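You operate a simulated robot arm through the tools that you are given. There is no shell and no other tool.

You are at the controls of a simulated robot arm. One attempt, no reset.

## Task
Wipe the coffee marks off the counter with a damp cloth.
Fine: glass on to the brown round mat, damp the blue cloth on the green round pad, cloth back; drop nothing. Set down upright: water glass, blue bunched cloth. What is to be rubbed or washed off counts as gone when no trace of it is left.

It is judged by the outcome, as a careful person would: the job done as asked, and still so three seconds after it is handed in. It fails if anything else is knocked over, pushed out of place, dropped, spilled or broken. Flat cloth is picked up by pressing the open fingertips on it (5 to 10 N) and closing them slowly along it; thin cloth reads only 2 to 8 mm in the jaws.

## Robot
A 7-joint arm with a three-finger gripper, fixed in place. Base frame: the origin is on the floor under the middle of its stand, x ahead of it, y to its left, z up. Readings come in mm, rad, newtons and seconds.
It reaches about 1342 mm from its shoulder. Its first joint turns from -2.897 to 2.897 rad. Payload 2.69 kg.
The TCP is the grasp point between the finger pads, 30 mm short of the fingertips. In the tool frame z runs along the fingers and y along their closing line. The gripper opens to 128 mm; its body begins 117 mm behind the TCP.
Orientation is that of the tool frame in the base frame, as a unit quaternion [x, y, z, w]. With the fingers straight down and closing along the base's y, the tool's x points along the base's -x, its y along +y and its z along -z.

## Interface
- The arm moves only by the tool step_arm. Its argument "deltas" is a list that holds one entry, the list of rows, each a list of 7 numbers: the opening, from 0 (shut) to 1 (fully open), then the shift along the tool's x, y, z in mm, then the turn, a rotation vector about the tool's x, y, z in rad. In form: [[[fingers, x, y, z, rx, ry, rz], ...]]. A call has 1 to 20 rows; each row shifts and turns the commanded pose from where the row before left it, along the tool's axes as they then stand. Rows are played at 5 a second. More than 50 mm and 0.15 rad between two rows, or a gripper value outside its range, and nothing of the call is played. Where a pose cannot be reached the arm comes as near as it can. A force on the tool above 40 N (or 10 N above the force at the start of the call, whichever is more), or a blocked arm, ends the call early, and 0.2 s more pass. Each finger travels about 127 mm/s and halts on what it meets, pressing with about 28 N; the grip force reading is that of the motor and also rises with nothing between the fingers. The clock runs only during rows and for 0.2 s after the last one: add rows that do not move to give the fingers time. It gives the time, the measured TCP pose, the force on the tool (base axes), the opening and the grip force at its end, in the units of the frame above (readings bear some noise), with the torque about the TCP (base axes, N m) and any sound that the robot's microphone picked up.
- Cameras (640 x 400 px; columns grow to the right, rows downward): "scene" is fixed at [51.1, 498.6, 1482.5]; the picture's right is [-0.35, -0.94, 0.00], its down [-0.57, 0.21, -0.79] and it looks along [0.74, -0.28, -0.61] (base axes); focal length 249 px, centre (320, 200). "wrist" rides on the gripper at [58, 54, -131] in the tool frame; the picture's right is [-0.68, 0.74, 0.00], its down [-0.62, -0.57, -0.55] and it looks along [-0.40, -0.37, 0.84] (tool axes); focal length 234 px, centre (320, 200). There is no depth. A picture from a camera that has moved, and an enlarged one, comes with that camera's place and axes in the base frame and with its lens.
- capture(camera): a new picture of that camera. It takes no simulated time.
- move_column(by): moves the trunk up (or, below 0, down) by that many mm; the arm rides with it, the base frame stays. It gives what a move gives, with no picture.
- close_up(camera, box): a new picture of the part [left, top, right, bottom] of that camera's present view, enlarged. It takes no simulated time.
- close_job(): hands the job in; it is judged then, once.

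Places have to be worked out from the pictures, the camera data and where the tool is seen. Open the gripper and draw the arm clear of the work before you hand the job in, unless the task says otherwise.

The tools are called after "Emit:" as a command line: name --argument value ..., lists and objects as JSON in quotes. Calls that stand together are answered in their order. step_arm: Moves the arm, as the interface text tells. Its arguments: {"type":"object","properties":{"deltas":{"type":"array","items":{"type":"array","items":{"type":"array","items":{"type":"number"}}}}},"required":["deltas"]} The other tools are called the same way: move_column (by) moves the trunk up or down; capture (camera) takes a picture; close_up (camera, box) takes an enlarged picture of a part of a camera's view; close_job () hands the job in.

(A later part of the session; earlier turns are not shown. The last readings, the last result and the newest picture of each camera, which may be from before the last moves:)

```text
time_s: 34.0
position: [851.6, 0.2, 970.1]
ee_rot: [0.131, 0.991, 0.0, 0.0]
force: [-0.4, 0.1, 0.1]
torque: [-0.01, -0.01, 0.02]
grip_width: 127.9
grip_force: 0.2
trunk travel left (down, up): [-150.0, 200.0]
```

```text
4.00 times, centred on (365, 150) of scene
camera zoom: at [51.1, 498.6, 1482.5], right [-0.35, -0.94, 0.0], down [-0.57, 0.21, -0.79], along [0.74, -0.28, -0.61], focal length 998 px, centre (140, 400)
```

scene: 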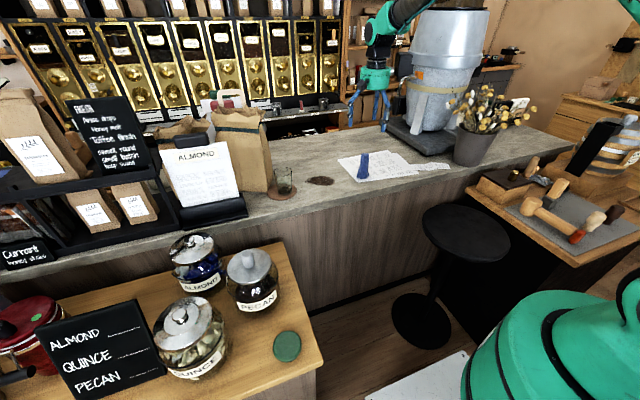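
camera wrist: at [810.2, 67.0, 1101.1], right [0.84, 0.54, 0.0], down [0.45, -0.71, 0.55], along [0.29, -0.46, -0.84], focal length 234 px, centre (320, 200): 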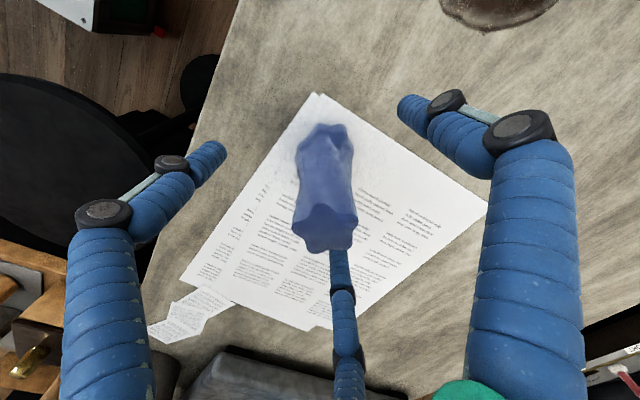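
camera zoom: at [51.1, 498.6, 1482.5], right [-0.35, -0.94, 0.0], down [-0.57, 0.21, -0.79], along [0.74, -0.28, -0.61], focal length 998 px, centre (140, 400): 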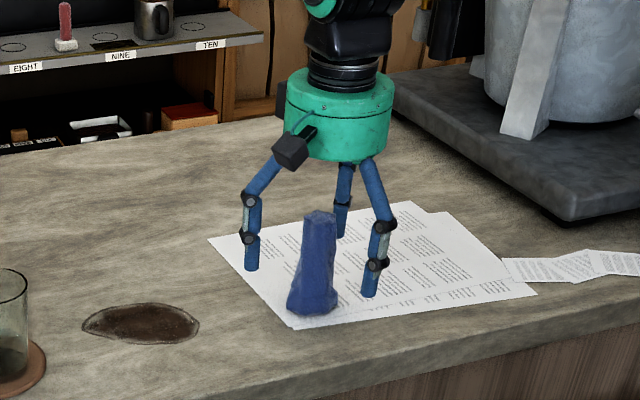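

The cloth sits within 3 mm of the tool axis; I'll nudge 2.5 mm and close slowly around it.

Emit:
step_arm --deltas '[[[0.9, 0, 2.5, 0, 0, 0, 0], [0.8, 0, 0, 0, 0, 0, 0], [0.7, 0, 0, 0, 0, 0, 0], [0.6, 0, 0, 0, 0, 0, 0], [0.5, 0, 0, 0, 0, 0, 0], [0.42, 0, 0, 0, 0, 0, 0], [0.37, 0, 0, 0, 0, 0, 0], [0.33, 0, 0, 0, 0, 0, 0], [0.29, 0, 0, 0, 0, 0, 0], [0.25, 0, 0, 0, 0, 0, 0], [0.22, 0, 0, 0, 0, 0, 0], [0.19, 0, 0, 0, 0, 0, 0], [0.16, 0, 0, 0, 0, 0, 0], [0.16, 0, 0, 0, 0, 0, 0]]]'

Emit:
capture --camera "wrist"

Emit:
close_up --camera "scene" --box '[300, 100, 430, 200]'

```text
time_s: 37.0
position: [853.9, 3.5, 969.9]
ee_rot: [0.13, 0.992, -0.001, 0.0]
force: [1.1, 0.6, 0.6]
torque: [0.0, -0.06, -0.02]
grip_width: 30.3
grip_force: 27.8
trunk travel left (down, up): [-150.0, 200.0]
```

```text
taken
camera wrist: at [811.4, 69.3, 1101.3], right [0.84, 0.54, 0.0], down [0.45, -0.71, 0.55], along [0.29, -0.46, -0.84], focal length 234 px, centre (320, 200)
```

wrist: 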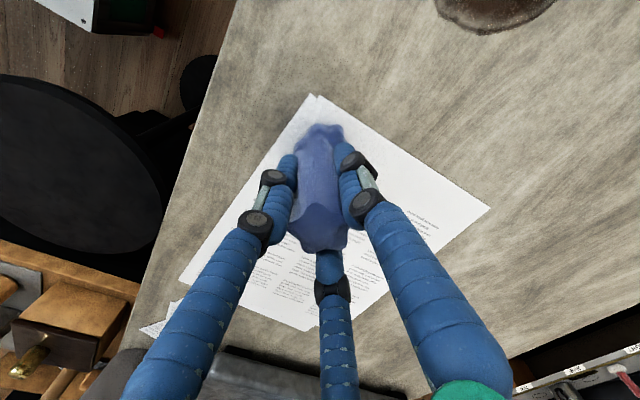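

```text
4.00 times, centred on (365, 150) of scene
camera zoom: at [51.1, 498.6, 1482.5], right [-0.35, -0.94, 0.0], down [-0.57, 0.21, -0.79], along [0.74, -0.28, -0.61], focal length 998 px, centre (140, 400)
```

zoom: 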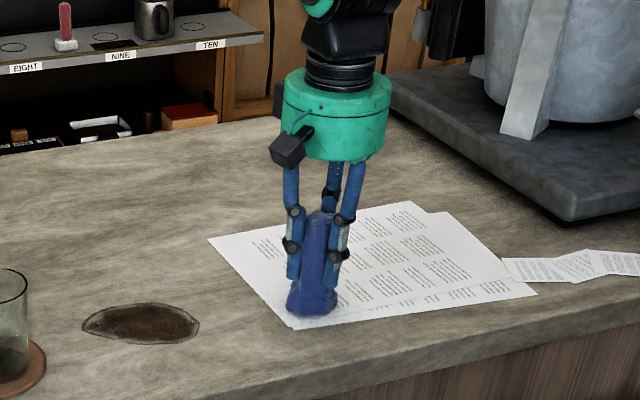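

The cloth is gripped at 30 mm with 28 N; I note this pose, (854, 3.5, 970), for putting it back. I'll lift it gently and look.

Emit:
step_arm --deltas '[[[0.16, 0, 0, -5, 0, 0, 0], [0.16, 0, 0, -10, 0, 0, 0], [0.16, 0, 0, -20, 0, 0, 0], [0.16, 0, 0, -30, 0, 0, 0], [0.16, 0, 0, -35, 0, 0, 0], [0.16, 0, 0, -35, 0, 0, 0], [0.16, 0, 0, -25, 0, 0, 0], [0.16, 0, 0, 0, 0, 0, 0], [0.16, 0, 0, 0, 0, 0, 0]]]'

Emit:
capture --camera "wrist"

Emit:
close_up --camera "scene" --box '[270, 60, 430, 200]'

```text
time_s: 39.0
position: [853.3, 3.9, 1131.0]
ee_rot: [0.131, 0.991, 0.0, 0.0]
force: [-0.5, -0.4, -1.9]
torque: [0.0, 0.0, -0.01]
grip_width: 30.2
grip_force: 27.9
trunk travel left (down, up): [-150.0, 200.0]
```

```text
taken
camera wrist: at [812.0, 70.2, 1262.0], right [0.84, 0.54, 0.0], down [0.45, -0.71, 0.55], along [0.29, -0.46, -0.84], focal length 234 px, centre (320, 200)
```

wrist: 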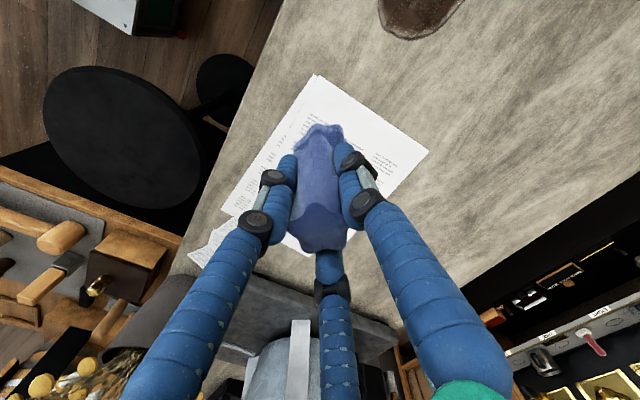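

```text
2.86 times, centred on (350, 130) of scene
camera zoom: at [51.1, 498.6, 1482.5], right [-0.35, -0.94, 0.0], down [-0.57, 0.21, -0.79], along [0.74, -0.28, -0.61], focal length 713 px, centre (234, 400)
```

zoom: 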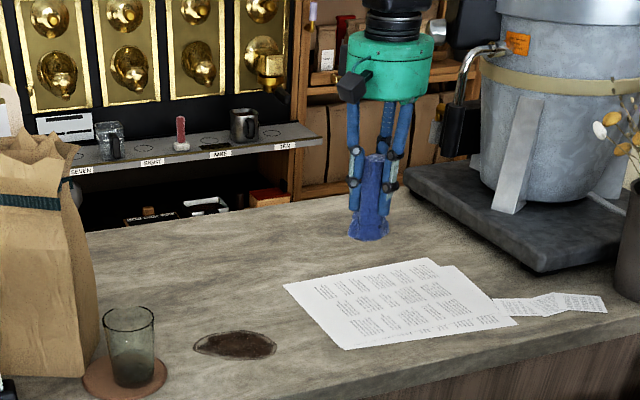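

The cloth hangs firmly in the hand and the papers stayed put. I'll carry it at height over to above the green pad.

Emit:
step_arm --deltas '[[[0.16, 18, 10, 0, 0, 0, 0], [0.16, 36, 19.5, 0, 0, 0, 0], [0.16, 36, 19.5, 0, 0, 0, 0], [0.16, 36, 19.5, 0, 0, 0, 0], [0.16, 36, 19.5, 0, 0, 0, 0], [0.16, 36, 19.5, 0, 0, 0, 0], [0.16, 36, 19.5, 0, 0, 0, 0], [0.16, 36, 19.5, 0, 0, 0, 0], [0.16, 36, 19.5, 0, 0, 0, 0], [0.16, 36, 19.5, 0, 0, 0, 0], [0.16, 36, 19.5, 0, 0, 0, 0], [0.16, 36, 19.5, 0, 0, 0, 0], [0.16, 36, 19.5, 0, 0, 0, 0], [0.16, 36, 19.5, 0, 0, 0, 0], [0.16, 36, 19.5, 0, 0, 0, 0], [0.16, 36, 19.5, 0, 0, 0, 0], [0.16, 36, 19.5, 0, 0, 0, 0], [0.16, 13, 27.5, 0, 0, 0, 0], [0.16, 0, 0, 0, 0, 0, 0], [0.16, 0, 0, 0, 0, 0, 0]]]'

Emit:
capture --camera "wrist"

Emit:
capture --camera "scene"

```text
time_s: 43.2
position: [357.7, 499.1, 1128.4]
ee_rot: [0.13, 0.991, 0.0, 0.0]
force: [0.4, -0.6, -1.0]
torque: [0.01, 0.0, -0.01]
grip_width: 29.8
grip_force: 27.5
trunk travel left (down, up): [-150.0, 200.0]
```

```text
taken
camera wrist: at [315.8, 564.8, 1260.1], right [0.84, 0.54, 0.0], down [0.45, -0.71, 0.55], along [0.29, -0.46, -0.84], focal length 234 px, centre (320, 200)
```

wrist: 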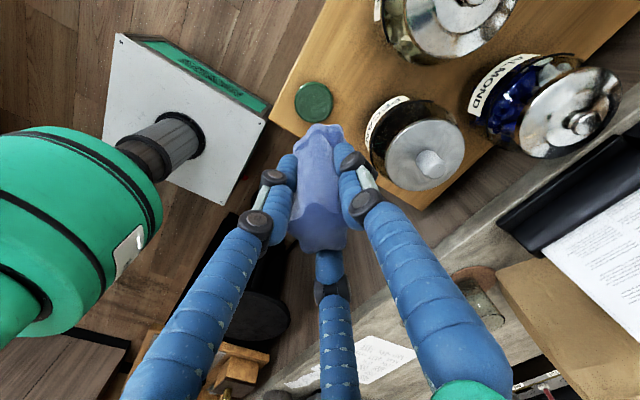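

```text
taken
```

scene: 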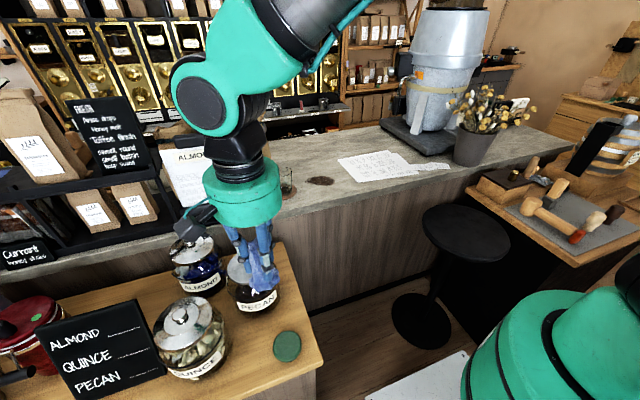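

The hand is close to above the pad; I'll enlarge the pad to locate it again from this angle.

Emit:
close_up --camera "wrist" --box '[250, 40, 410, 140]'

Emit:
close_up --camera "scene" --box '[180, 160, 340, 380]'

```text
4.00 times, centred on (330, 90) of wrist
camera zoom: at [315.8, 564.8, 1260.1], right [0.84, 0.54, 0.0], down [0.45, -0.71, 0.55], along [0.29, -0.46, -0.84], focal length 937 px, centre (280, 640)
```

zoom: 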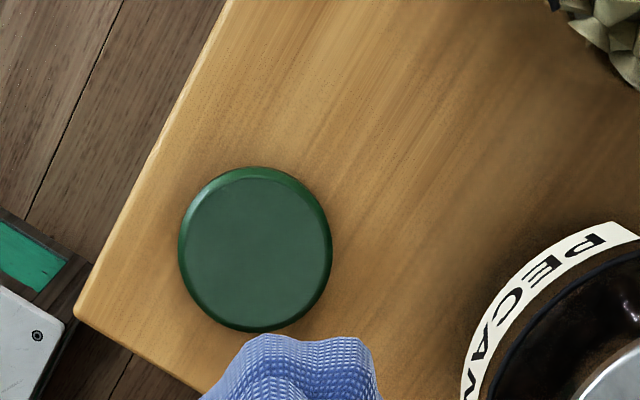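

```text
1.82 times, centred on (260, 270) of scene
camera zoom: at [51.1, 498.6, 1482.5], right [-0.35, -0.94, 0.0], down [-0.57, 0.21, -0.79], along [0.74, -0.28, -0.61], focal length 454 px, centre (429, 73)
```

zoom: 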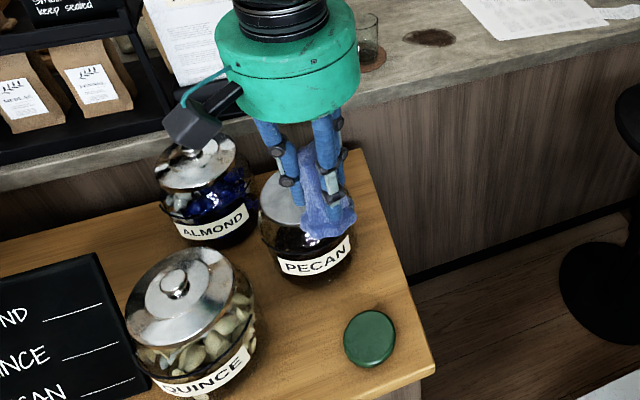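

The pad now resolves to about (352.5, 482), top about z 778. I'll centre over it and lower the cloth to roughly 30 mm above it.

Emit:
step_arm --deltas '[[[0.16, 0.6, -9, 0, 0, 0, 0], [0.16, 0, -8.9, 15, 0, 0, 0], [0.16, 0, 0, 30, 0, 0, 0], [0.16, 0, 0, 35, 0, 0, 0], [0.16, 0, 0, 35, 0, 0, 0], [0.16, 0, 0, 35, 0, 0, 0], [0.16, 0, 0, 35, 0, 0, 0], [0.16, 0, 0, 30, 0, 0, 0], [0.16, 0, 0, 25, 0, 0, 0], [0.16, 0, 0, 14, 0, 0, 0], [0.16, 0, 0, 0, 0, 0, 0], [0.16, 0, 0, 0, 0, 0, 0]]]'

Emit:
capture --camera "wrist"

Emit:
close_up --camera "scene" --box '[180, 200, 360, 400]'

```text
time_s: 45.8
position: [350.9, 484.6, 876.3]
ee_rot: [0.131, 0.991, 0.0, 0.0]
force: [0.6, 0.1, -1.0]
torque: [-0.03, 0.01, -0.01]
grip_width: 29.8
grip_force: 28.0
trunk travel left (down, up): [-150.0, 200.0]
```

```text
taken
camera wrist: at [308.3, 550.3, 1008.0], right [0.84, 0.54, 0.0], down [0.45, -0.71, 0.55], along [0.29, -0.46, -0.84], focal length 234 px, centre (320, 200)
```

wrist: 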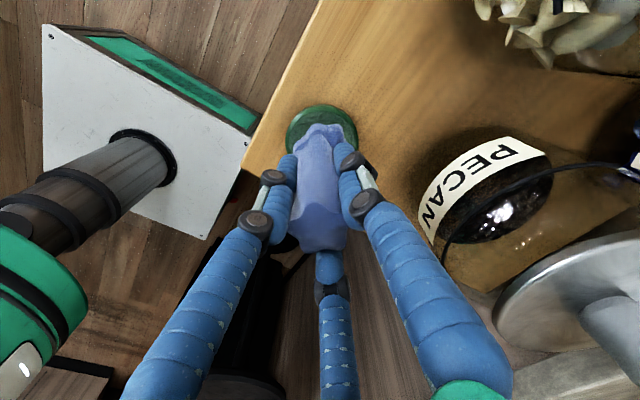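

```text
2.00 times, centred on (270, 300) of scene
camera zoom: at [51.1, 498.6, 1482.5], right [-0.35, -0.94, 0.0], down [-0.57, 0.21, -0.79], along [0.74, -0.28, -0.61], focal length 499 px, centre (420, 0)
```

zoom: 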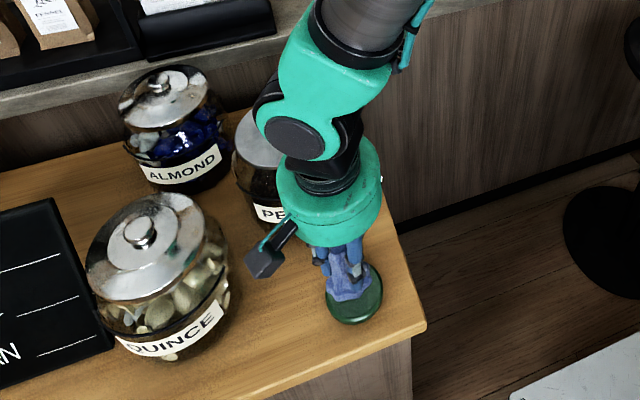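

The cloth is centred above the pad. I'll lower in small steps until it presses on the pad.

Emit:
step_arm --deltas '[[[0.16, 0, 0, 6, 0, 0, 0], [0.16, 0, 0, 6, 0, 0, 0], [0.16, 0, 0, 5, 0, 0, 0], [0.16, 0, 0, 4, 0, 0, 0], [0.16, 0, 0, 3, 0, 0, 0], [0.16, 0, 0, 0, 0, 0, 0]]]'

```text
time_s: 47.2
position: [352.9, 482.9, 851.0]
ee_rot: [0.13, 0.992, 0.0, 0.0]
force: [0.7, -0.1, -0.8]
torque: [-0.01, 0.01, -0.03]
grip_width: 30.1
grip_force: 27.7
trunk travel left (down, up): [-150.0, 200.0]
```

No contact yet at 851; I'll go on in 2 mm steps.

Emit:
step_arm --deltas '[[[0.16, 0, 0, 2, 0, 0, 0], [0.16, 0, 0, 2, 0, 0, 0], [0.16, 0, 0, 2, 0, 0, 0], [0.16, 0, 0, 0, 0, 0, 0]]]'

```text
time_s: 48.2
position: [353.5, 484.0, 846.2]
ee_rot: [0.131, 0.991, 0.0, -0.001]
force: [-2.0, -1.6, 5.1]
torque: [-0.12, 0.14, -0.03]
grip_width: 30.0
grip_force: 28.2
trunk travel left (down, up): [-150.0, 200.0]
```

Contact at about 846 with 5 N. I'll press about 1 mm more, hold a couple of seconds, and see the force.

Emit:
step_arm --deltas '[[[0.16, 0, 0, 0.7, 0, 0, 0], [0.16, 0, 0, 0, 0, 0, 0], [0.16, 0, 0, 0, 0, 0, 0], [0.16, 0, 0, 0, 0, 0, 0], [0.16, 0, 0, 0, 0, 0, 0], [0.16, 0, 0, 0, 0, 0, 0], [0.16, 0, 0, 0, 0, 0, 0], [0.16, 0, 0, 0, 0, 0, 0]]]'

Emit:
capture --camera "wrist"

Emit:
close_up --camera "scene" --box '[240, 280, 360, 380]'

```text
time_s: 50.0
position: [352.1, 483.5, 845.4]
ee_rot: [0.13, 0.992, 0.0, 0.0]
force: [1.7, 1.5, 4.5]
torque: [0.03, -0.04, -0.01]
grip_width: 30.1
grip_force: 27.7
trunk travel left (down, up): [-150.0, 200.0]
```

```text
taken
camera wrist: at [310.4, 549.6, 977.3], right [0.84, 0.54, 0.0], down [0.45, -0.71, 0.55], along [0.29, -0.46, -0.84], focal length 234 px, centre (320, 200)
```

wrist: 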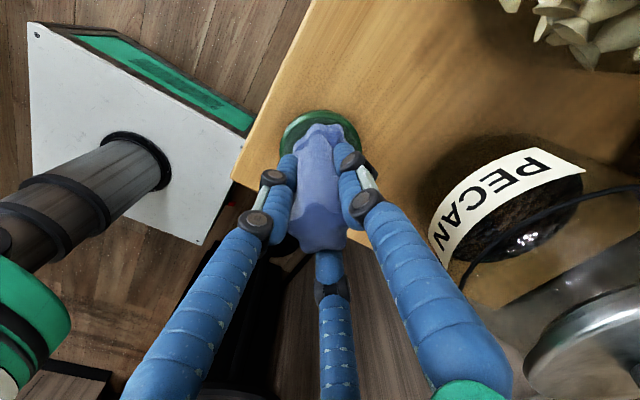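

```text
4.00 times, centred on (300, 330) of scene
camera zoom: at [51.1, 498.6, 1482.5], right [-0.35, -0.94, 0.0], down [-0.57, 0.21, -0.79], along [0.74, -0.28, -0.61], focal length 998 px, centre (400, -320)
```

zoom: 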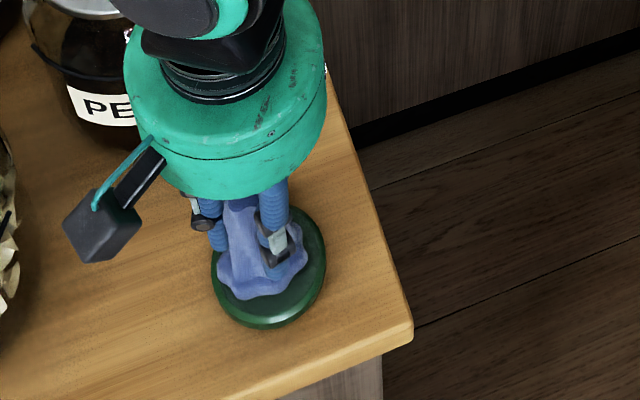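

The cloth foot is squarely on the pad at about 5 N. I'll press about 1 mm deeper for a firm dab and hold again.

Emit:
step_arm --deltas '[[[0.16, 0, 0, 1, 0, 0, 0], [0.16, 0, 0, 0.5, 0, 0, 0], [0.16, 0, 0, 0, 0, 0, 0], [0.16, 0, 0, 0, 0, 0, 0], [0.16, 0, 0, 0, 0, 0, 0], [0.16, 0, 0, 0, 0, 0, 0], [0.16, 0, 0, 0, 0, 0, 0], [0.16, 0, 0, 0, 0, 0, 0], [0.16, 0, 0, 0, 0, 0, 0], [0.16, 0, 0, 0, 0, 0, 0], [0.16, 0, 0, 0, 0, 0, 0]]]'

Emit:
close_up --camera "scene" --box '[240, 280, 360, 380]'

```text
time_s: 52.4
position: [351.6, 483.3, 845.3]
ee_rot: [0.131, 0.991, 0.001, 0.0]
force: [5.3, 8.0, 31.5]
torque: [0.29, -0.25, 0.0]
grip_width: 29.9
grip_force: 27.5
trunk travel left (down, up): [-150.0, 200.0]
```

```text
4.00 times, centred on (300, 330) of scene
camera zoom: at [51.1, 498.6, 1482.5], right [-0.35, -0.94, 0.0], down [-0.57, 0.21, -0.79], along [0.74, -0.28, -0.61], focal length 998 px, centre (400, -320)
```

zoom: 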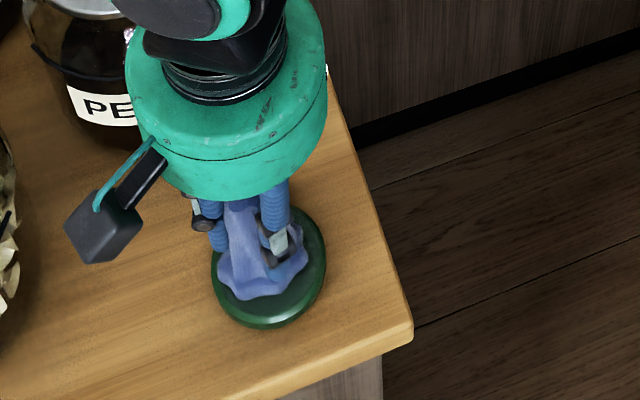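

The force rose to 31 N, stiffly but with the cloth unmoved in the grip, so it has had a firm dab. I'll ease off and lift slowly, checking the pad stays in place.

Emit:
step_arm --deltas '[[[0.16, 0, 0, -1, 0, 0, 0], [0.16, 0, 0, -1, 0, 0, 0], [0.16, 0, 0, -3, 0, 0, 0], [0.16, 0, 0, -8, 0, 0, 0], [0.16, 0, 0, -15, 0, 0, 0], [0.16, 0, 0, -20, 0, 0, 0], [0.16, 0, 0, -20, 0, 0, 0], [0.16, 0, 0, 0, 0, 0, 0], [0.16, 0, 0, 0, 0, 0, 0]]]'

Emit:
capture --camera "wrist"

Emit:
close_up --camera "scene" --box '[240, 260, 360, 380]'

```text
time_s: 54.4
position: [349.7, 482.3, 912.5]
ee_rot: [0.131, 0.991, 0.0, 0.0]
force: [-1.3, 0.6, -1.3]
torque: [-0.01, -0.02, -0.02]
grip_width: 29.5
grip_force: 27.8
trunk travel left (down, up): [-150.0, 200.0]
```

```text
taken
camera wrist: at [308.7, 549.0, 1043.2], right [0.84, 0.54, 0.0], down [0.45, -0.71, 0.55], along [0.29, -0.46, -0.84], focal length 234 px, centre (320, 200)
```

wrist: 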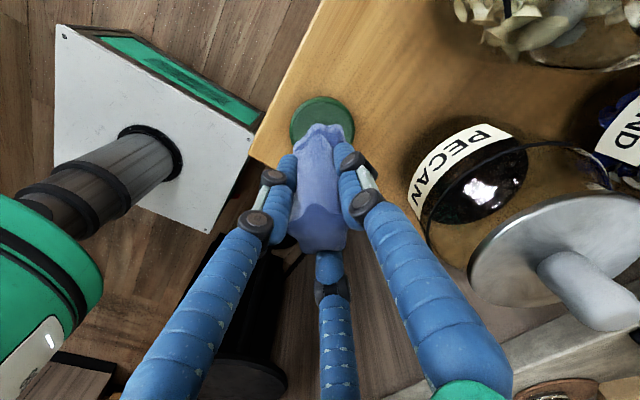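

```text
3.33 times, centred on (300, 320) of scene
camera zoom: at [51.1, 498.6, 1482.5], right [-0.35, -0.94, 0.0], down [-0.57, 0.21, -0.79], along [0.74, -0.28, -0.61], focal length 832 px, centre (387, -200)
```

zoom: 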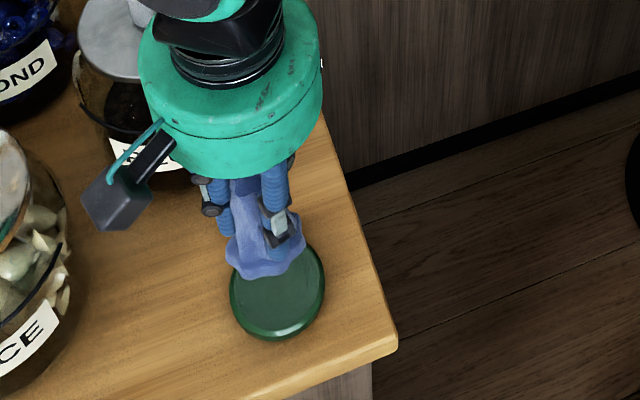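

The pad is undisturbed and the cloth still firm in the grip. I'll rise well above everything and carry the cloth to above the near corner of the stain, which I judge to span x 840–930, y 129–251.

Emit:
step_arm --deltas '[[[0.16, 0, 0, -30, 0, 0, 0], [0.16, 0, 0, -40, 0, 0, 0], [0.16, 0, 0, -40, 0, 0, 0], [0.16, 0, 0, -40, 0, 0, 0], [0.16, -20, -8, -40, 0, 0, 0], [0.16, -40, -15, 0, 0, 0, 0], [0.16, -40, -15, 0, 0, 0, 0], [0.16, -40, -15, 0, 0, 0, 0], [0.16, -40, -15, 0, 0, 0, 0], [0.16, -40, -15, 0, 0, 0, 0], [0.16, -40, -15, 0, 0, 0, 0], [0.16, -40, -15, 0, 0, 0, 0], [0.16, -40, -15, 0, 0, 0, 0], [0.16, -40, -15, 0, 0, 0, 0], [0.16, -40, -15, 0, 0, 0, 0], [0.16, -40, -15, 0, 0, 0, 0], [0.16, -40, -15, 0, 0, 0, 0], [0.16, -40, -15, 0, 0, 0, 0], [0.16, -30.6, -13.7, 0, 0, 0, 0], [0.16, 0, 0, 0, 0, 0, 0]]]'

Emit:
capture --camera "wrist"

Emit:
close_up --camera "scene" --box '[240, 70, 420, 210]'

```text
time_s: 58.6
position: [847.7, 129.2, 1103.5]
ee_rot: [0.13, 0.991, 0.0, 0.0]
force: [0.3, -0.3, -1.6]
torque: [0.05, 0.03, -0.02]
grip_width: 30.1
grip_force: 28.2
trunk travel left (down, up): [-150.0, 200.0]
```

```text
taken
camera wrist: at [805.7, 194.8, 1235.6], right [0.84, 0.54, 0.0], down [0.45, -0.71, 0.55], along [0.29, -0.46, -0.84], focal length 234 px, centre (320, 200)
```

wrist: 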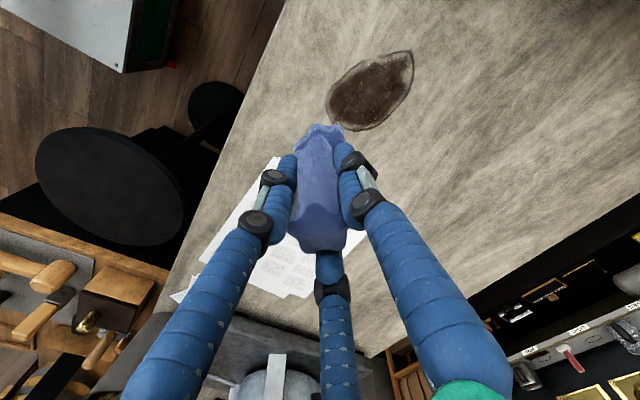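

```text
2.86 times, centred on (330, 140) of scene
camera zoom: at [51.1, 498.6, 1482.5], right [-0.35, -0.94, 0.0], down [-0.57, 0.21, -0.79], along [0.74, -0.28, -0.61], focal length 713 px, centre (291, 371)
```

zoom: 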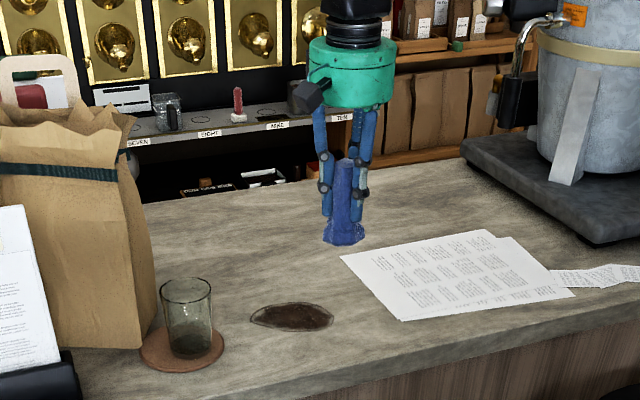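

The stain is now fully visible from above; I'll enlarge it for exact bounds.

Emit:
close_up --camera "wrist" --box '[290, 30, 450, 140]'

```text
3.64 times, centred on (370, 85) of wrist
camera zoom: at [805.7, 194.8, 1235.6], right [0.84, 0.54, 0.0], down [0.45, -0.71, 0.55], along [0.29, -0.46, -0.84], focal length 852 px, centre (138, 618)
```

zoom: 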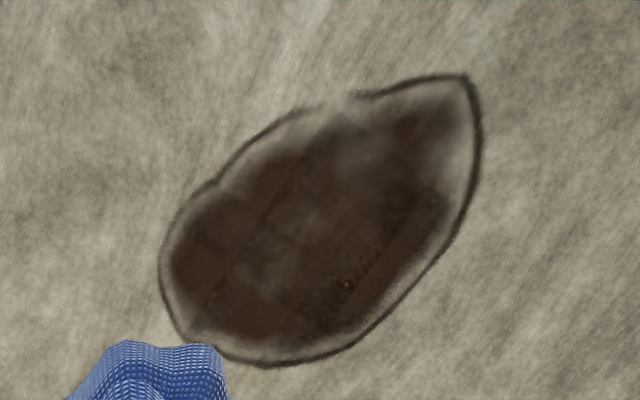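

The stain outline runs from about (845, 146) to (899, 251), with its far edge at x of about 931. I'm above its near end; I'll lower the damp cloth to just above the counter.

Emit:
step_arm --deltas '[[[0.16, 2, 0, 20, 0, 0, 0], [0.16, 0, 0, 30, 0, 0, 0], [0.16, 0, 0, 30, 0, 0, 0], [0.16, 0, 0, 25, 0, 0, 0], [0.16, 0, 0, 15, 0, 0, 0], [0.16, 0, 0, 7, 0, 0, 0], [0.16, 0, 0, 0, 0, 0, 0], [0.16, 0, 0, 0, 0, 0, 0]]]'

```text
time_s: 60.4
position: [843.7, 124.5, 975.7]
ee_rot: [0.131, 0.991, 0.001, -0.001]
force: [-0.4, 0.3, -1.4]
torque: [-0.03, 0.01, 0.04]
grip_width: 29.7
grip_force: 28.2
trunk travel left (down, up): [-150.0, 200.0]
```

At 975.7 the cloth is still free. I'll feel for the counter in small steps.

Emit:
step_arm --deltas '[[[0.16, 0, 0, 2, 0, 0, 0], [0.16, 0, 0, 2, 0, 0, 0], [0.16, 0, 0, 1, 0, 0, 0], [0.16, 0, 0, 0, 0, 0, 0]]]'

```text
time_s: 61.4
position: [843.2, 125.6, 969.5]
ee_rot: [0.13, 0.991, 0.0, 0.001]
force: [-0.4, 0.2, -1.1]
torque: [0.0, 0.0, 0.02]
grip_width: 29.8
grip_force: 27.7
trunk travel left (down, up): [-150.0, 200.0]
```

Emit:
step_arm --deltas '[[[0.16, 0, 0, 1, 0, 0, 0], [0.16, 0, 0, 0, 0, 0, 0], [0.16, 0, 0, 0, 0, 0, 0]]]'

```text
time_s: 62.2
position: [845.4, 126.6, 969.8]
ee_rot: [0.13, 0.991, 0.0, 0.0]
force: [-0.2, -1.5, 0.9]
torque: [-0.13, -0.02, 0.02]
grip_width: 29.9
grip_force: 27.8
trunk travel left (down, up): [-150.0, 200.0]
```

The reading went from -1.2 to +0.9 N, so the foot is just touching. I'll press half a millimetre more for wiping pressure.

Emit:
step_arm --deltas '[[[0.16, 0, 0, 0.6, 0, 0, 0], [0.16, 0, 0, 0, 0, 0, 0], [0.16, 0, 0, 0, 0, 0, 0]]]'

```text
time_s: 63.0
position: [845.3, 125.4, 968.8]
ee_rot: [0.13, 0.991, 0.0, 0.001]
force: [-0.7, 0.6, 10.2]
torque: [-0.01, 0.18, 0.01]
grip_width: 29.9
grip_force: 27.6
trunk travel left (down, up): [-150.0, 200.0]
```

About 11 N of contact pressure: good for wiping. First stroke: along +y at x of about 845, moderately slow.

Emit:
step_arm --deltas '[[[0.16, 1.3, 4.8, 0, 0, 0, 0], [0.16, 2.6, 9.66, 0, 0, 0, 0], [0.16, 2.6, 9.66, 0, 0, 0, 0], [0.16, 2.6, 9.66, 0, 0, 0, 0], [0.16, 2.6, 9.66, 0, 0, 0, 0], [0.16, 2.6, 9.66, 0, 0, 0, 0], [0.16, 2.6, 9.66, 0, 0, 0, 0], [0.16, 0, 0, 0, 0, 0, 0]]]'

Emit:
capture --camera "wrist"

Emit:
close_up --camera "scene" --box '[250, 110, 390, 210]'

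```text
time_s: 64.8
position: [844.1, 190.9, 969.9]
ee_rot: [0.131, 0.991, 0.0, 0.0]
force: [-1.7, 2.1, 2.6]
torque: [0.11, 0.03, 0.05]
grip_width: 29.7
grip_force: 28.3
trunk travel left (down, up): [-150.0, 200.0]
```

```text
taken
camera wrist: at [802.5, 258.0, 1100.8], right [0.84, 0.54, 0.0], down [0.45, -0.71, 0.55], along [0.29, -0.46, -0.84], focal length 234 px, centre (320, 200)
```

wrist: 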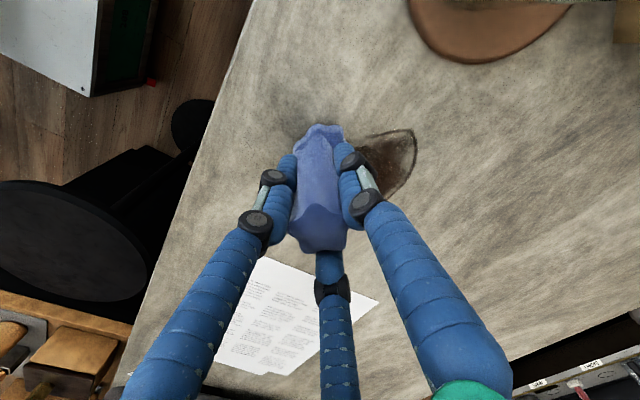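

```text
4.00 times, centred on (320, 160) of scene
camera zoom: at [51.1, 498.6, 1482.5], right [-0.35, -0.94, 0.0], down [-0.57, 0.21, -0.79], along [0.74, -0.28, -0.61], focal length 998 px, centre (320, 360)
```

zoom: 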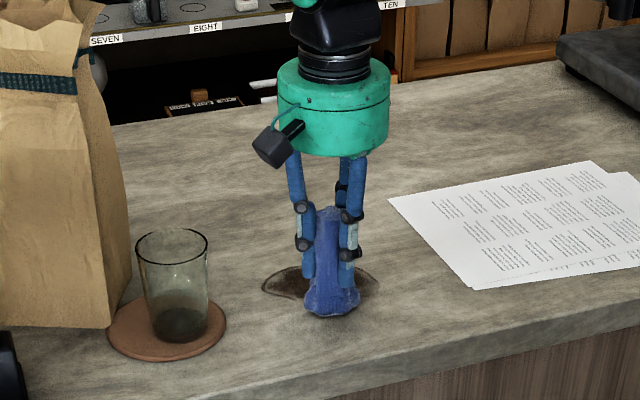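

The cloth wipes along stably, but the pressure dropped to about 4 N. I'll press 0.4 mm more and finish this stroke to y of about 255.

Emit:
step_arm --deltas '[[[0.16, 1.3, 4.8, 0.4, 0, 0, 0], [0.16, 2.6, 9.66, 0, 0, 0, 0], [0.16, 2.6, 9.66, 0, 0, 0, 0], [0.16, 2.6, 9.66, 0, 0, 0, 0], [0.16, 2.6, 9.66, 0, 0, 0, 0], [0.16, 2.6, 9.66, 0, 0, 0, 0], [0.16, 2.6, 9.66, 0, 0, 0, 0], [0.16, 0, 0, 0, 0, 0, 0]]]'

Emit:
capture --camera "wrist"

Emit:
close_up --camera "scene" --box '[250, 110, 390, 210]'

```text
time_s: 66.6
position: [845.2, 256.6, 969.5]
ee_rot: [0.131, 0.991, 0.0, 0.001]
force: [0.5, -4.9, 9.2]
torque: [-0.17, 0.04, -0.05]
grip_width: 29.8
grip_force: 27.9
trunk travel left (down, up): [-150.0, 200.0]
```

```text
taken
camera wrist: at [802.9, 322.3, 1100.7], right [0.84, 0.54, 0.0], down [0.45, -0.71, 0.55], along [0.29, -0.46, -0.84], focal length 234 px, centre (320, 200)
```

wrist: 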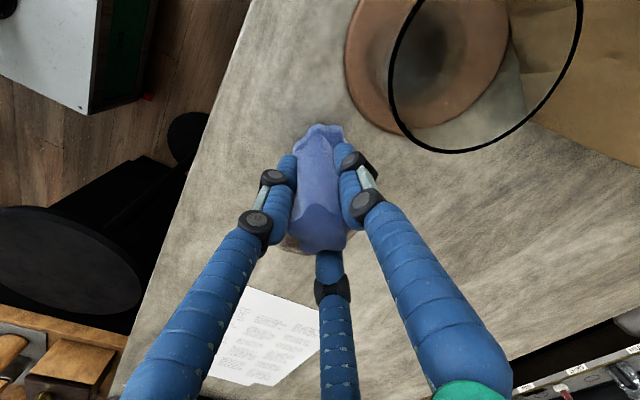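

```text
4.00 times, centred on (320, 160) of scene
camera zoom: at [51.1, 498.6, 1482.5], right [-0.35, -0.94, 0.0], down [-0.57, 0.21, -0.79], along [0.74, -0.28, -0.61], focal length 998 px, centre (320, 360)
```

zoom: 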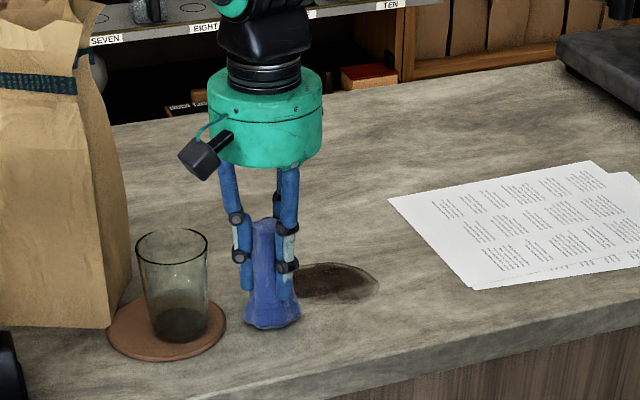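

Pressure is about 10 N now. I'll step 17 mm further in and stroke back along -y at x of about 862.

Emit:
step_arm --deltas '[[[0.16, -8.2, 2.2, 0, 0, 0, 0], [0.16, -8.2, 2.2, 0, 0, 0, 0], [0.16, -2.6, -9.66, 0, 0, 0, 0], [0.16, -2.6, -9.66, 0, 0, 0, 0], [0.16, -2.6, -9.66, 0, 0, 0, 0], [0.16, -2.6, -9.66, 0, 0, 0, 0], [0.16, -2.6, -9.66, 0, 0, 0, 0], [0.16, -2.6, -9.66, 0, 0, 0, 0], [0.16, -2.6, -9.66, 0, 0, 0, 0], [0.16, -2.6, -9.66, 0, 0, 0, 0], [0.16, -2.6, -9.66, 0, 0, 0, 0], [0.16, -2.6, -9.66, 0, 0, 0, 0], [0.16, -2.6, -9.66, 0, 0, 0, 0], [0.16, -2.6, -9.66, 0, 0, 0, 0], [0.16, -2.6, -9.66, 0, 0, 0, 0], [0.16, 0, 0, 0, 0, 0, 0]]]'

Emit:
capture --camera "wrist"

Emit:
close_up --camera "scene" --box '[250, 110, 390, 210]'

```text
time_s: 70.0
position: [861.4, 126.3, 969.0]
ee_rot: [0.13, 0.992, 0.0, 0.0]
force: [1.2, 1.0, 10.1]
torque: [0.01, -0.02, 0.01]
grip_width: 30.0
grip_force: 28.0
trunk travel left (down, up): [-150.0, 200.0]
```

```text
taken
camera wrist: at [820.1, 192.0, 1100.4], right [0.84, 0.54, 0.0], down [0.45, -0.71, 0.55], along [0.29, -0.46, -0.84], focal length 234 px, centre (320, 200)
```

wrist: 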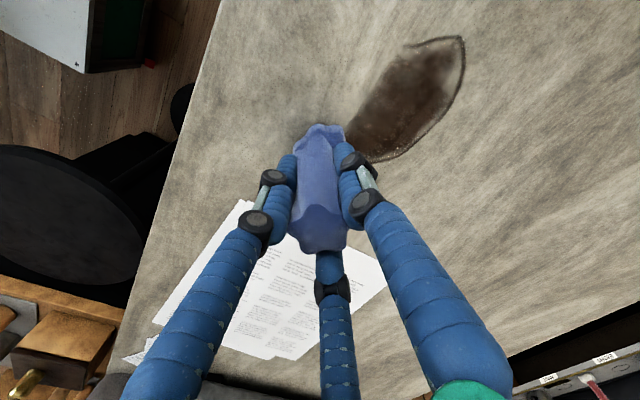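

```text
4.00 times, centred on (320, 160) of scene
camera zoom: at [51.1, 498.6, 1482.5], right [-0.35, -0.94, 0.0], down [-0.57, 0.21, -0.79], along [0.74, -0.28, -0.61], focal length 998 px, centre (320, 360)
```

zoom: 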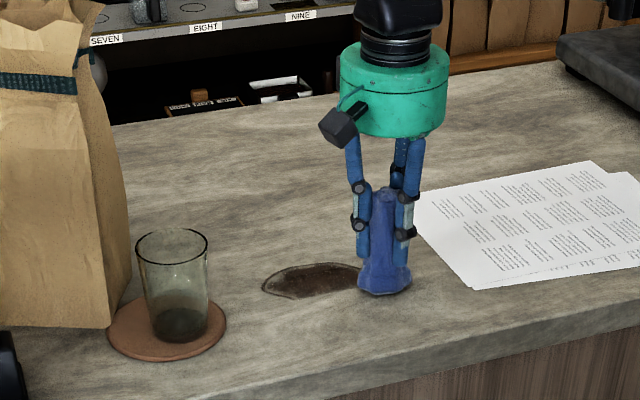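

The near strip of the stain is gone, so the damp cloth cleans well. Next strokes: +y at x of about 878, then -y at about 895.

Emit:
step_arm --deltas '[[[0.16, -8.2, 2.2, 0, 0, 0, 0], [0.16, -8.2, 2.2, 0, 0, 0, 0], [0.16, 2.6, 9.66, 0, 0, 0, 0], [0.16, 2.6, 9.66, 0, 0, 0, 0], [0.16, 2.6, 9.66, 0, 0, 0, 0], [0.16, 2.6, 9.66, 0, 0, 0, 0], [0.16, 2.6, 9.66, 0, 0, 0, 0], [0.16, 2.6, 9.66, 0, 0, 0, 0], [0.16, 2.6, 9.66, 0, 0, 0, 0], [0.16, 2.6, 9.66, 0, 0, 0, 0], [0.16, 2.6, 9.66, 0, 0, 0, 0], [0.16, 2.6, 9.66, 0, 0, 0, 0], [0.16, 2.6, 9.66, 0, 0, 0, 0], [0.16, 2.6, 9.66, 0, 0, 0, 0], [0.16, 2.6, 9.66, 0, 0, 0, 0], [0.16, 0, 0, 0, 0, 0, 0]]]'

Emit:
capture --camera "wrist"

Emit:
close_up --camera "scene" --box '[250, 110, 390, 210]'

```text
time_s: 73.4
position: [878.0, 256.7, 969.1]
ee_rot: [0.129, 0.992, 0.001, 0.0]
force: [1.4, -2.6, 13.7]
torque: [-0.11, -0.01, 0.03]
grip_width: 30.0
grip_force: 27.8
trunk travel left (down, up): [-150.0, 200.0]
```

```text
taken
camera wrist: at [835.4, 323.4, 1100.2], right [0.84, 0.54, 0.0], down [0.45, -0.71, 0.55], along [0.3, -0.46, -0.84], focal length 234 px, centre (320, 200)
```

wrist: 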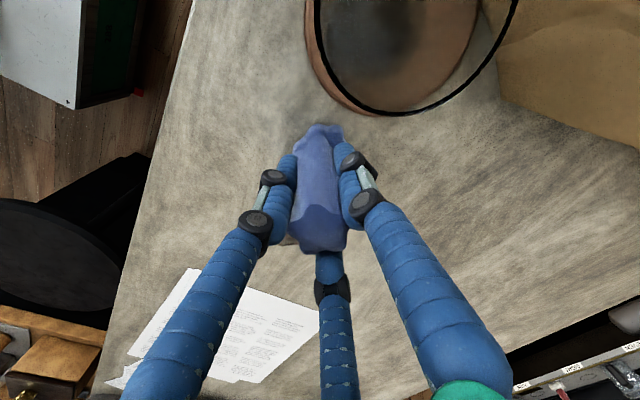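

```text
4.00 times, centred on (320, 160) of scene
camera zoom: at [51.1, 498.6, 1482.5], right [-0.35, -0.94, 0.0], down [-0.57, 0.21, -0.79], along [0.74, -0.28, -0.61], focal length 998 px, centre (320, 360)
```

zoom: 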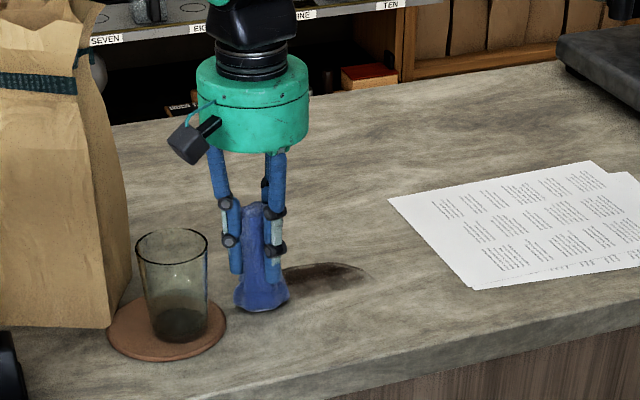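

More is gone. Next the -y stroke at x of about 895.

Emit:
step_arm --deltas '[[[0.16, -8.2, 2.2, 0, 0, 0, 0], [0.16, -8.2, 2.2, 0, 0, 0, 0], [0.16, -2.6, -9.66, 0, 0, 0, 0], [0.16, -2.6, -9.66, 0, 0, 0, 0], [0.16, -2.6, -9.66, 0, 0, 0, 0], [0.16, -2.6, -9.66, 0, 0, 0, 0], [0.16, -2.6, -9.66, 0, 0, 0, 0], [0.16, -2.6, -9.66, 0, 0, 0, 0], [0.16, -2.6, -9.66, 0, 0, 0, 0], [0.16, -2.6, -9.66, 0, 0, 0, 0], [0.16, -2.6, -9.66, 0, 0, 0, 0], [0.16, -2.6, -9.66, 0, 0, 0, 0], [0.16, -2.6, -9.66, 0, 0, 0, 0], [0.16, -2.6, -9.66, 0, 0, 0, 0], [0.16, -2.6, -9.66, 0, 0, 0, 0], [0.16, 0, 0, 0, 0, 0, 0]]]'

Emit:
capture --camera "wrist"

Emit:
close_up --camera "scene" --box '[250, 110, 390, 210]'

```text
time_s: 76.8
position: [894.4, 125.7, 969.0]
ee_rot: [0.131, 0.991, 0.0, 0.0]
force: [0.1, -0.6, -0.6]
torque: [-0.04, 0.0, -0.02]
grip_width: 29.9
grip_force: 27.9
trunk travel left (down, up): [-150.0, 200.0]
```

```text
taken
camera wrist: at [852.1, 192.2, 1100.2], right [0.84, 0.54, 0.0], down [0.45, -0.71, 0.55], along [0.29, -0.46, -0.84], focal length 234 px, centre (320, 200)
```

wrist: 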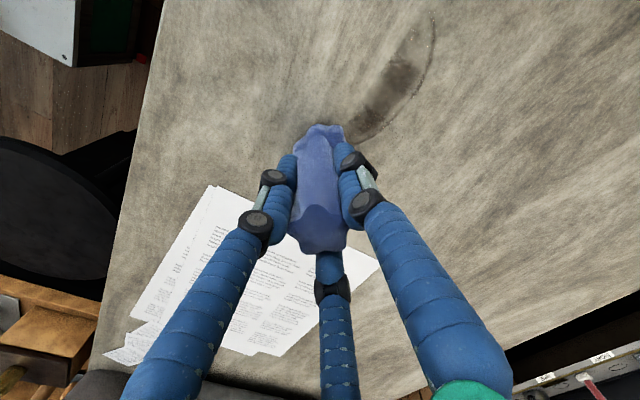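

```text
4.00 times, centred on (320, 160) of scene
camera zoom: at [51.1, 498.6, 1482.5], right [-0.35, -0.94, 0.0], down [-0.57, 0.21, -0.79], along [0.74, -0.28, -0.61], focal length 998 px, centre (320, 360)
```

zoom: 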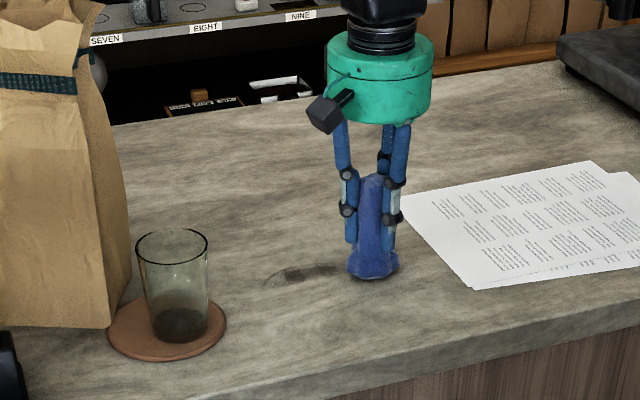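

Only a far strip remains, though contact had thinned out to under 1 N by the end of this stroke. I'll press 0.6 mm more and stroke +y at x of about 911.

Emit:
step_arm --deltas '[[[0.16, -8.2, 2.2, 0, 0, 0, 0], [0.16, -8.2, 2.2, 0, 0, 0, 0], [0.16, 0, 0, 0.6, 0, 0, 0], [0.16, 2.6, 9.66, 0, 0, 0, 0], [0.16, 2.6, 9.66, 0, 0, 0, 0], [0.16, 2.6, 9.66, 0, 0, 0, 0], [0.16, 2.6, 9.66, 0, 0, 0, 0], [0.16, 2.6, 9.66, 0, 0, 0, 0], [0.16, 0, 0, 0, 0, 0, 0]]]'

```text
time_s: 78.8
position: [911.8, 176.4, 969.6]
ee_rot: [0.13, 0.991, 0.0, 0.0]
force: [0.2, -2.3, 10.1]
torque: [0.02, -0.01, 0.04]
grip_width: 29.8
grip_force: 27.7
trunk travel left (down, up): [-150.0, 200.0]
```

Pressure is back to about 11 N. I'll finish this stroke to y of about 256.

Emit:
step_arm --deltas '[[[0.16, 2.6, 9.66, 0, 0, 0, 0], [0.16, 2.6, 9.66, 0, 0, 0, 0], [0.16, 2.6, 9.66, 0, 0, 0, 0], [0.16, 2.6, 9.66, 0, 0, 0, 0], [0.16, 2.6, 9.66, 0, 0, 0, 0], [0.16, 2.6, 9.66, 0, 0, 0, 0], [0.16, 2.6, 9.66, 0, 0, 0, 0], [0.16, 2.6, 9.66, 0, 0, 0, 0], [0.16, 0, 0, 0, 0, 0, 0]]]'

Emit:
close_up --camera "scene" --box '[250, 110, 390, 210]'

```text
time_s: 80.8
position: [913.2, 256.7, 969.3]
ee_rot: [0.13, 0.991, 0.0, -0.001]
force: [0.2, -0.9, 5.2]
torque: [0.01, -0.02, -0.01]
grip_width: 29.9
grip_force: 28.3
trunk travel left (down, up): [-150.0, 200.0]
```

```text
4.00 times, centred on (320, 160) of scene
camera zoom: at [51.1, 498.6, 1482.5], right [-0.35, -0.94, 0.0], down [-0.57, 0.21, -0.79], along [0.74, -0.28, -0.61], focal length 998 px, centre (320, 360)
```

zoom: 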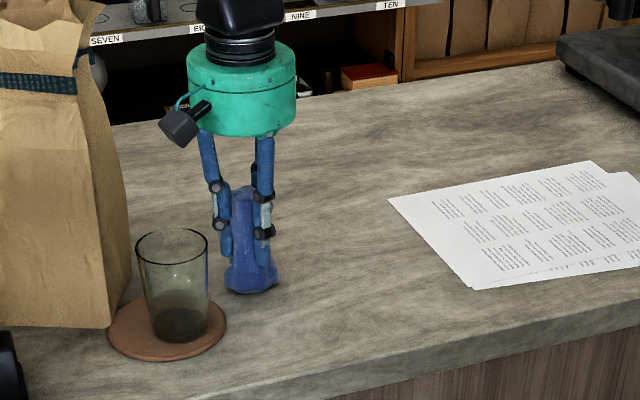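

The stain looks almost gone. I'll make the -y stroke at x of about 930 to take its far edge, with a touch more pressure.

Emit:
step_arm --deltas '[[[0.16, -8.2, 2.2, 0.2, 0, 0, 0], [0.16, -8.2, 2.2, 0, 0, 0, 0], [0.16, -2.6, -9.66, 0, 0, 0, 0], [0.16, -2.6, -9.66, 0, 0, 0, 0], [0.16, -2.6, -9.66, 0, 0, 0, 0], [0.16, -2.6, -9.66, 0, 0, 0, 0], [0.16, -2.6, -9.66, 0, 0, 0, 0], [0.16, -2.6, -9.66, 0, 0, 0, 0], [0.16, -2.6, -9.66, 0, 0, 0, 0], [0.16, -2.6, -9.66, 0, 0, 0, 0], [0.16, -2.6, -9.66, 0, 0, 0, 0], [0.16, -2.6, -9.66, 0, 0, 0, 0], [0.16, -2.6, -9.66, 0, 0, 0, 0], [0.16, -2.6, -9.66, 0, 0, 0, 0], [0.16, 0, 0, 0, 0, 0, 0]]]'

Emit:
capture --camera "wrist"

Emit:
close_up --camera "scene" --box '[250, 110, 390, 210]'

```text
time_s: 84.0
position: [928.6, 136.9, 968.8]
ee_rot: [0.13, 0.991, -0.001, 0.001]
force: [1.2, 2.6, 12.7]
torque: [0.11, -0.08, 0.01]
grip_width: 29.8
grip_force: 28.1
trunk travel left (down, up): [-150.0, 200.0]
```

```text
taken
camera wrist: at [886.9, 203.2, 1099.7], right [0.84, 0.54, 0.0], down [0.45, -0.71, 0.55], along [0.29, -0.46, -0.84], focal length 234 px, centre (320, 200)
```

wrist: 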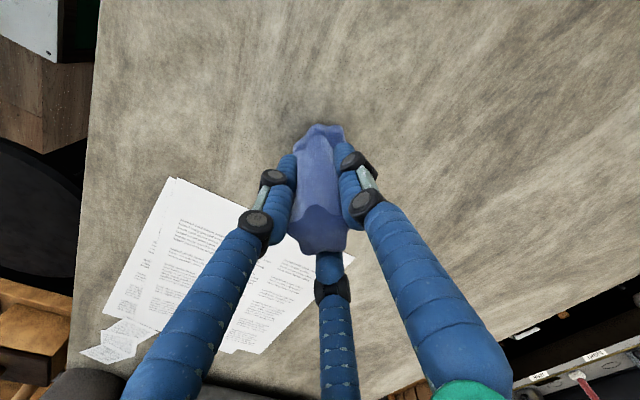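

```text
4.00 times, centred on (320, 160) of scene
camera zoom: at [51.1, 498.6, 1482.5], right [-0.35, -0.94, 0.0], down [-0.57, 0.21, -0.79], along [0.74, -0.28, -0.61], focal length 998 px, centre (320, 360)
```

zoom: 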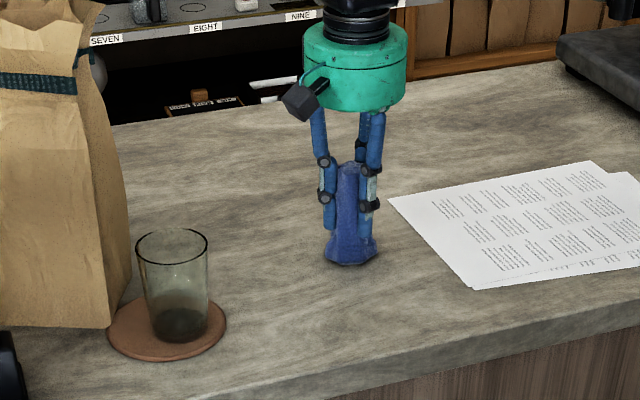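

No stain is visible any more. I'll lift the cloth clear and inspect the whole area closely from above before deciding on another pass.

Emit:
step_arm --deltas '[[[0.16, 0, 0, -3, 0, 0, 0], [0.16, 0, 0, -15, 0, 0, 0], [0.16, 0, 0, -30, 0, 0, 0], [0.16, 9, -20, -30, 0, 0, 0], [0.16, 20, -40, -20, 0, 0, 0], [0.16, 20, -25, 0, 0, 0, 0], [0.16, 0, 0, 0, 0, 0, 0], [0.16, 0, 0, 0, 0, 0, 0]]]'

Emit:
capture --camera "wrist"

Emit:
close_up --camera "scene" --box '[270, 145, 370, 210]'

```text
time_s: 85.8
position: [860.1, 68.7, 1066.1]
ee_rot: [0.131, 0.991, 0.001, 0.0]
force: [0.5, -0.1, -1.8]
torque: [0.03, 0.03, 0.02]
grip_width: 30.1
grip_force: 27.5
trunk travel left (down, up): [-150.0, 200.0]
```

```text
taken
camera wrist: at [817.4, 135.5, 1197.3], right [0.84, 0.54, 0.0], down [0.45, -0.71, 0.55], along [0.29, -0.46, -0.84], focal length 234 px, centre (320, 200)
```

wrist: 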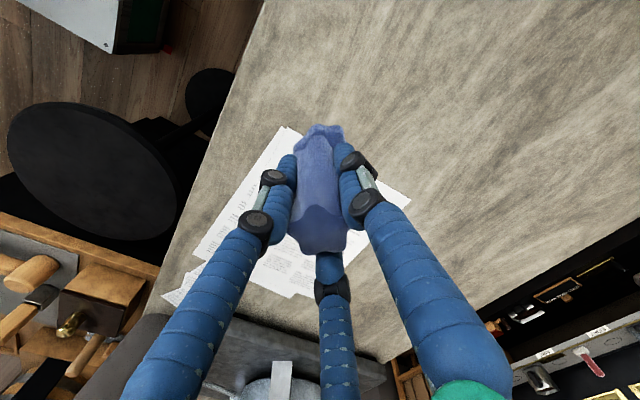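

```text
6.15 times, centred on (320, 178) of scene
camera zoom: at [51.1, 498.6, 1482.5], right [-0.35, -0.94, 0.0], down [-0.57, 0.21, -0.79], along [0.74, -0.28, -0.61], focal length 1535 px, centre (320, 338)
```

zoom: 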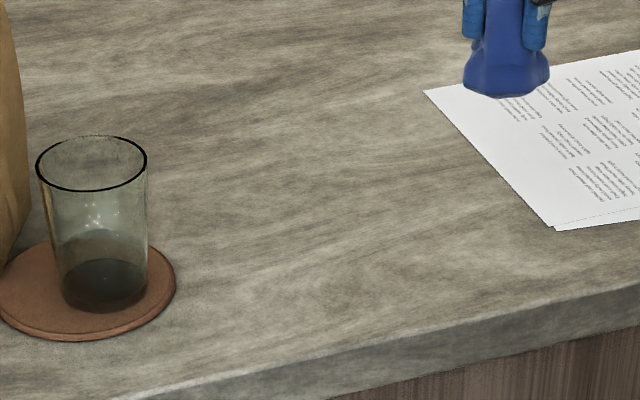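

The scene view shows clean counter. I'll enlarge the wrist view over the former stain for any faint trace.

Emit:
close_up --camera "wrist" --box '[300, 0, 520, 130]'

Emit:
close_up --camera "scene" --box '[290, 165, 350, 200]'

```text
2.91 times, centred on (410, 65) of wrist
camera zoom: at [817.4, 135.5, 1197.3], right [0.84, 0.54, 0.0], down [0.45, -0.71, 0.55], along [0.29, -0.46, -0.84], focal length 681 px, centre (58, 593)
```

zoom: 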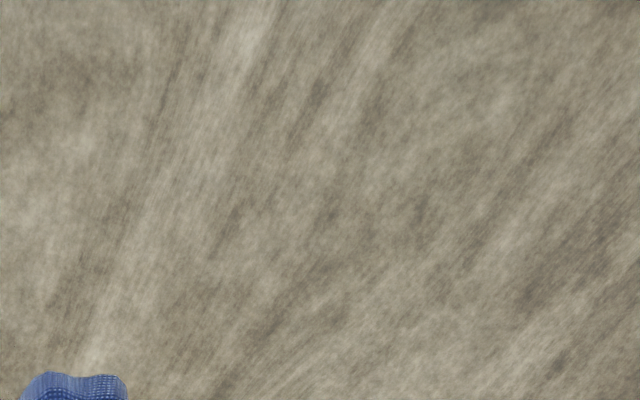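

```text
10.67 times, centred on (320, 182) of scene
camera zoom: at [51.1, 498.6, 1482.5], right [-0.35, -0.94, 0.0], down [-0.57, 0.21, -0.79], along [0.74, -0.28, -0.61], focal length 2661 px, centre (320, 387)
```

zoom: 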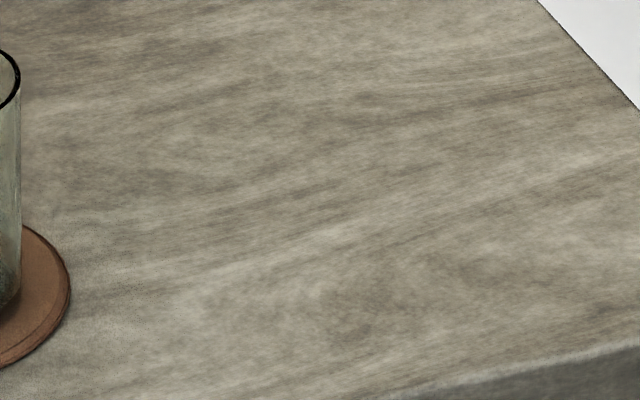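

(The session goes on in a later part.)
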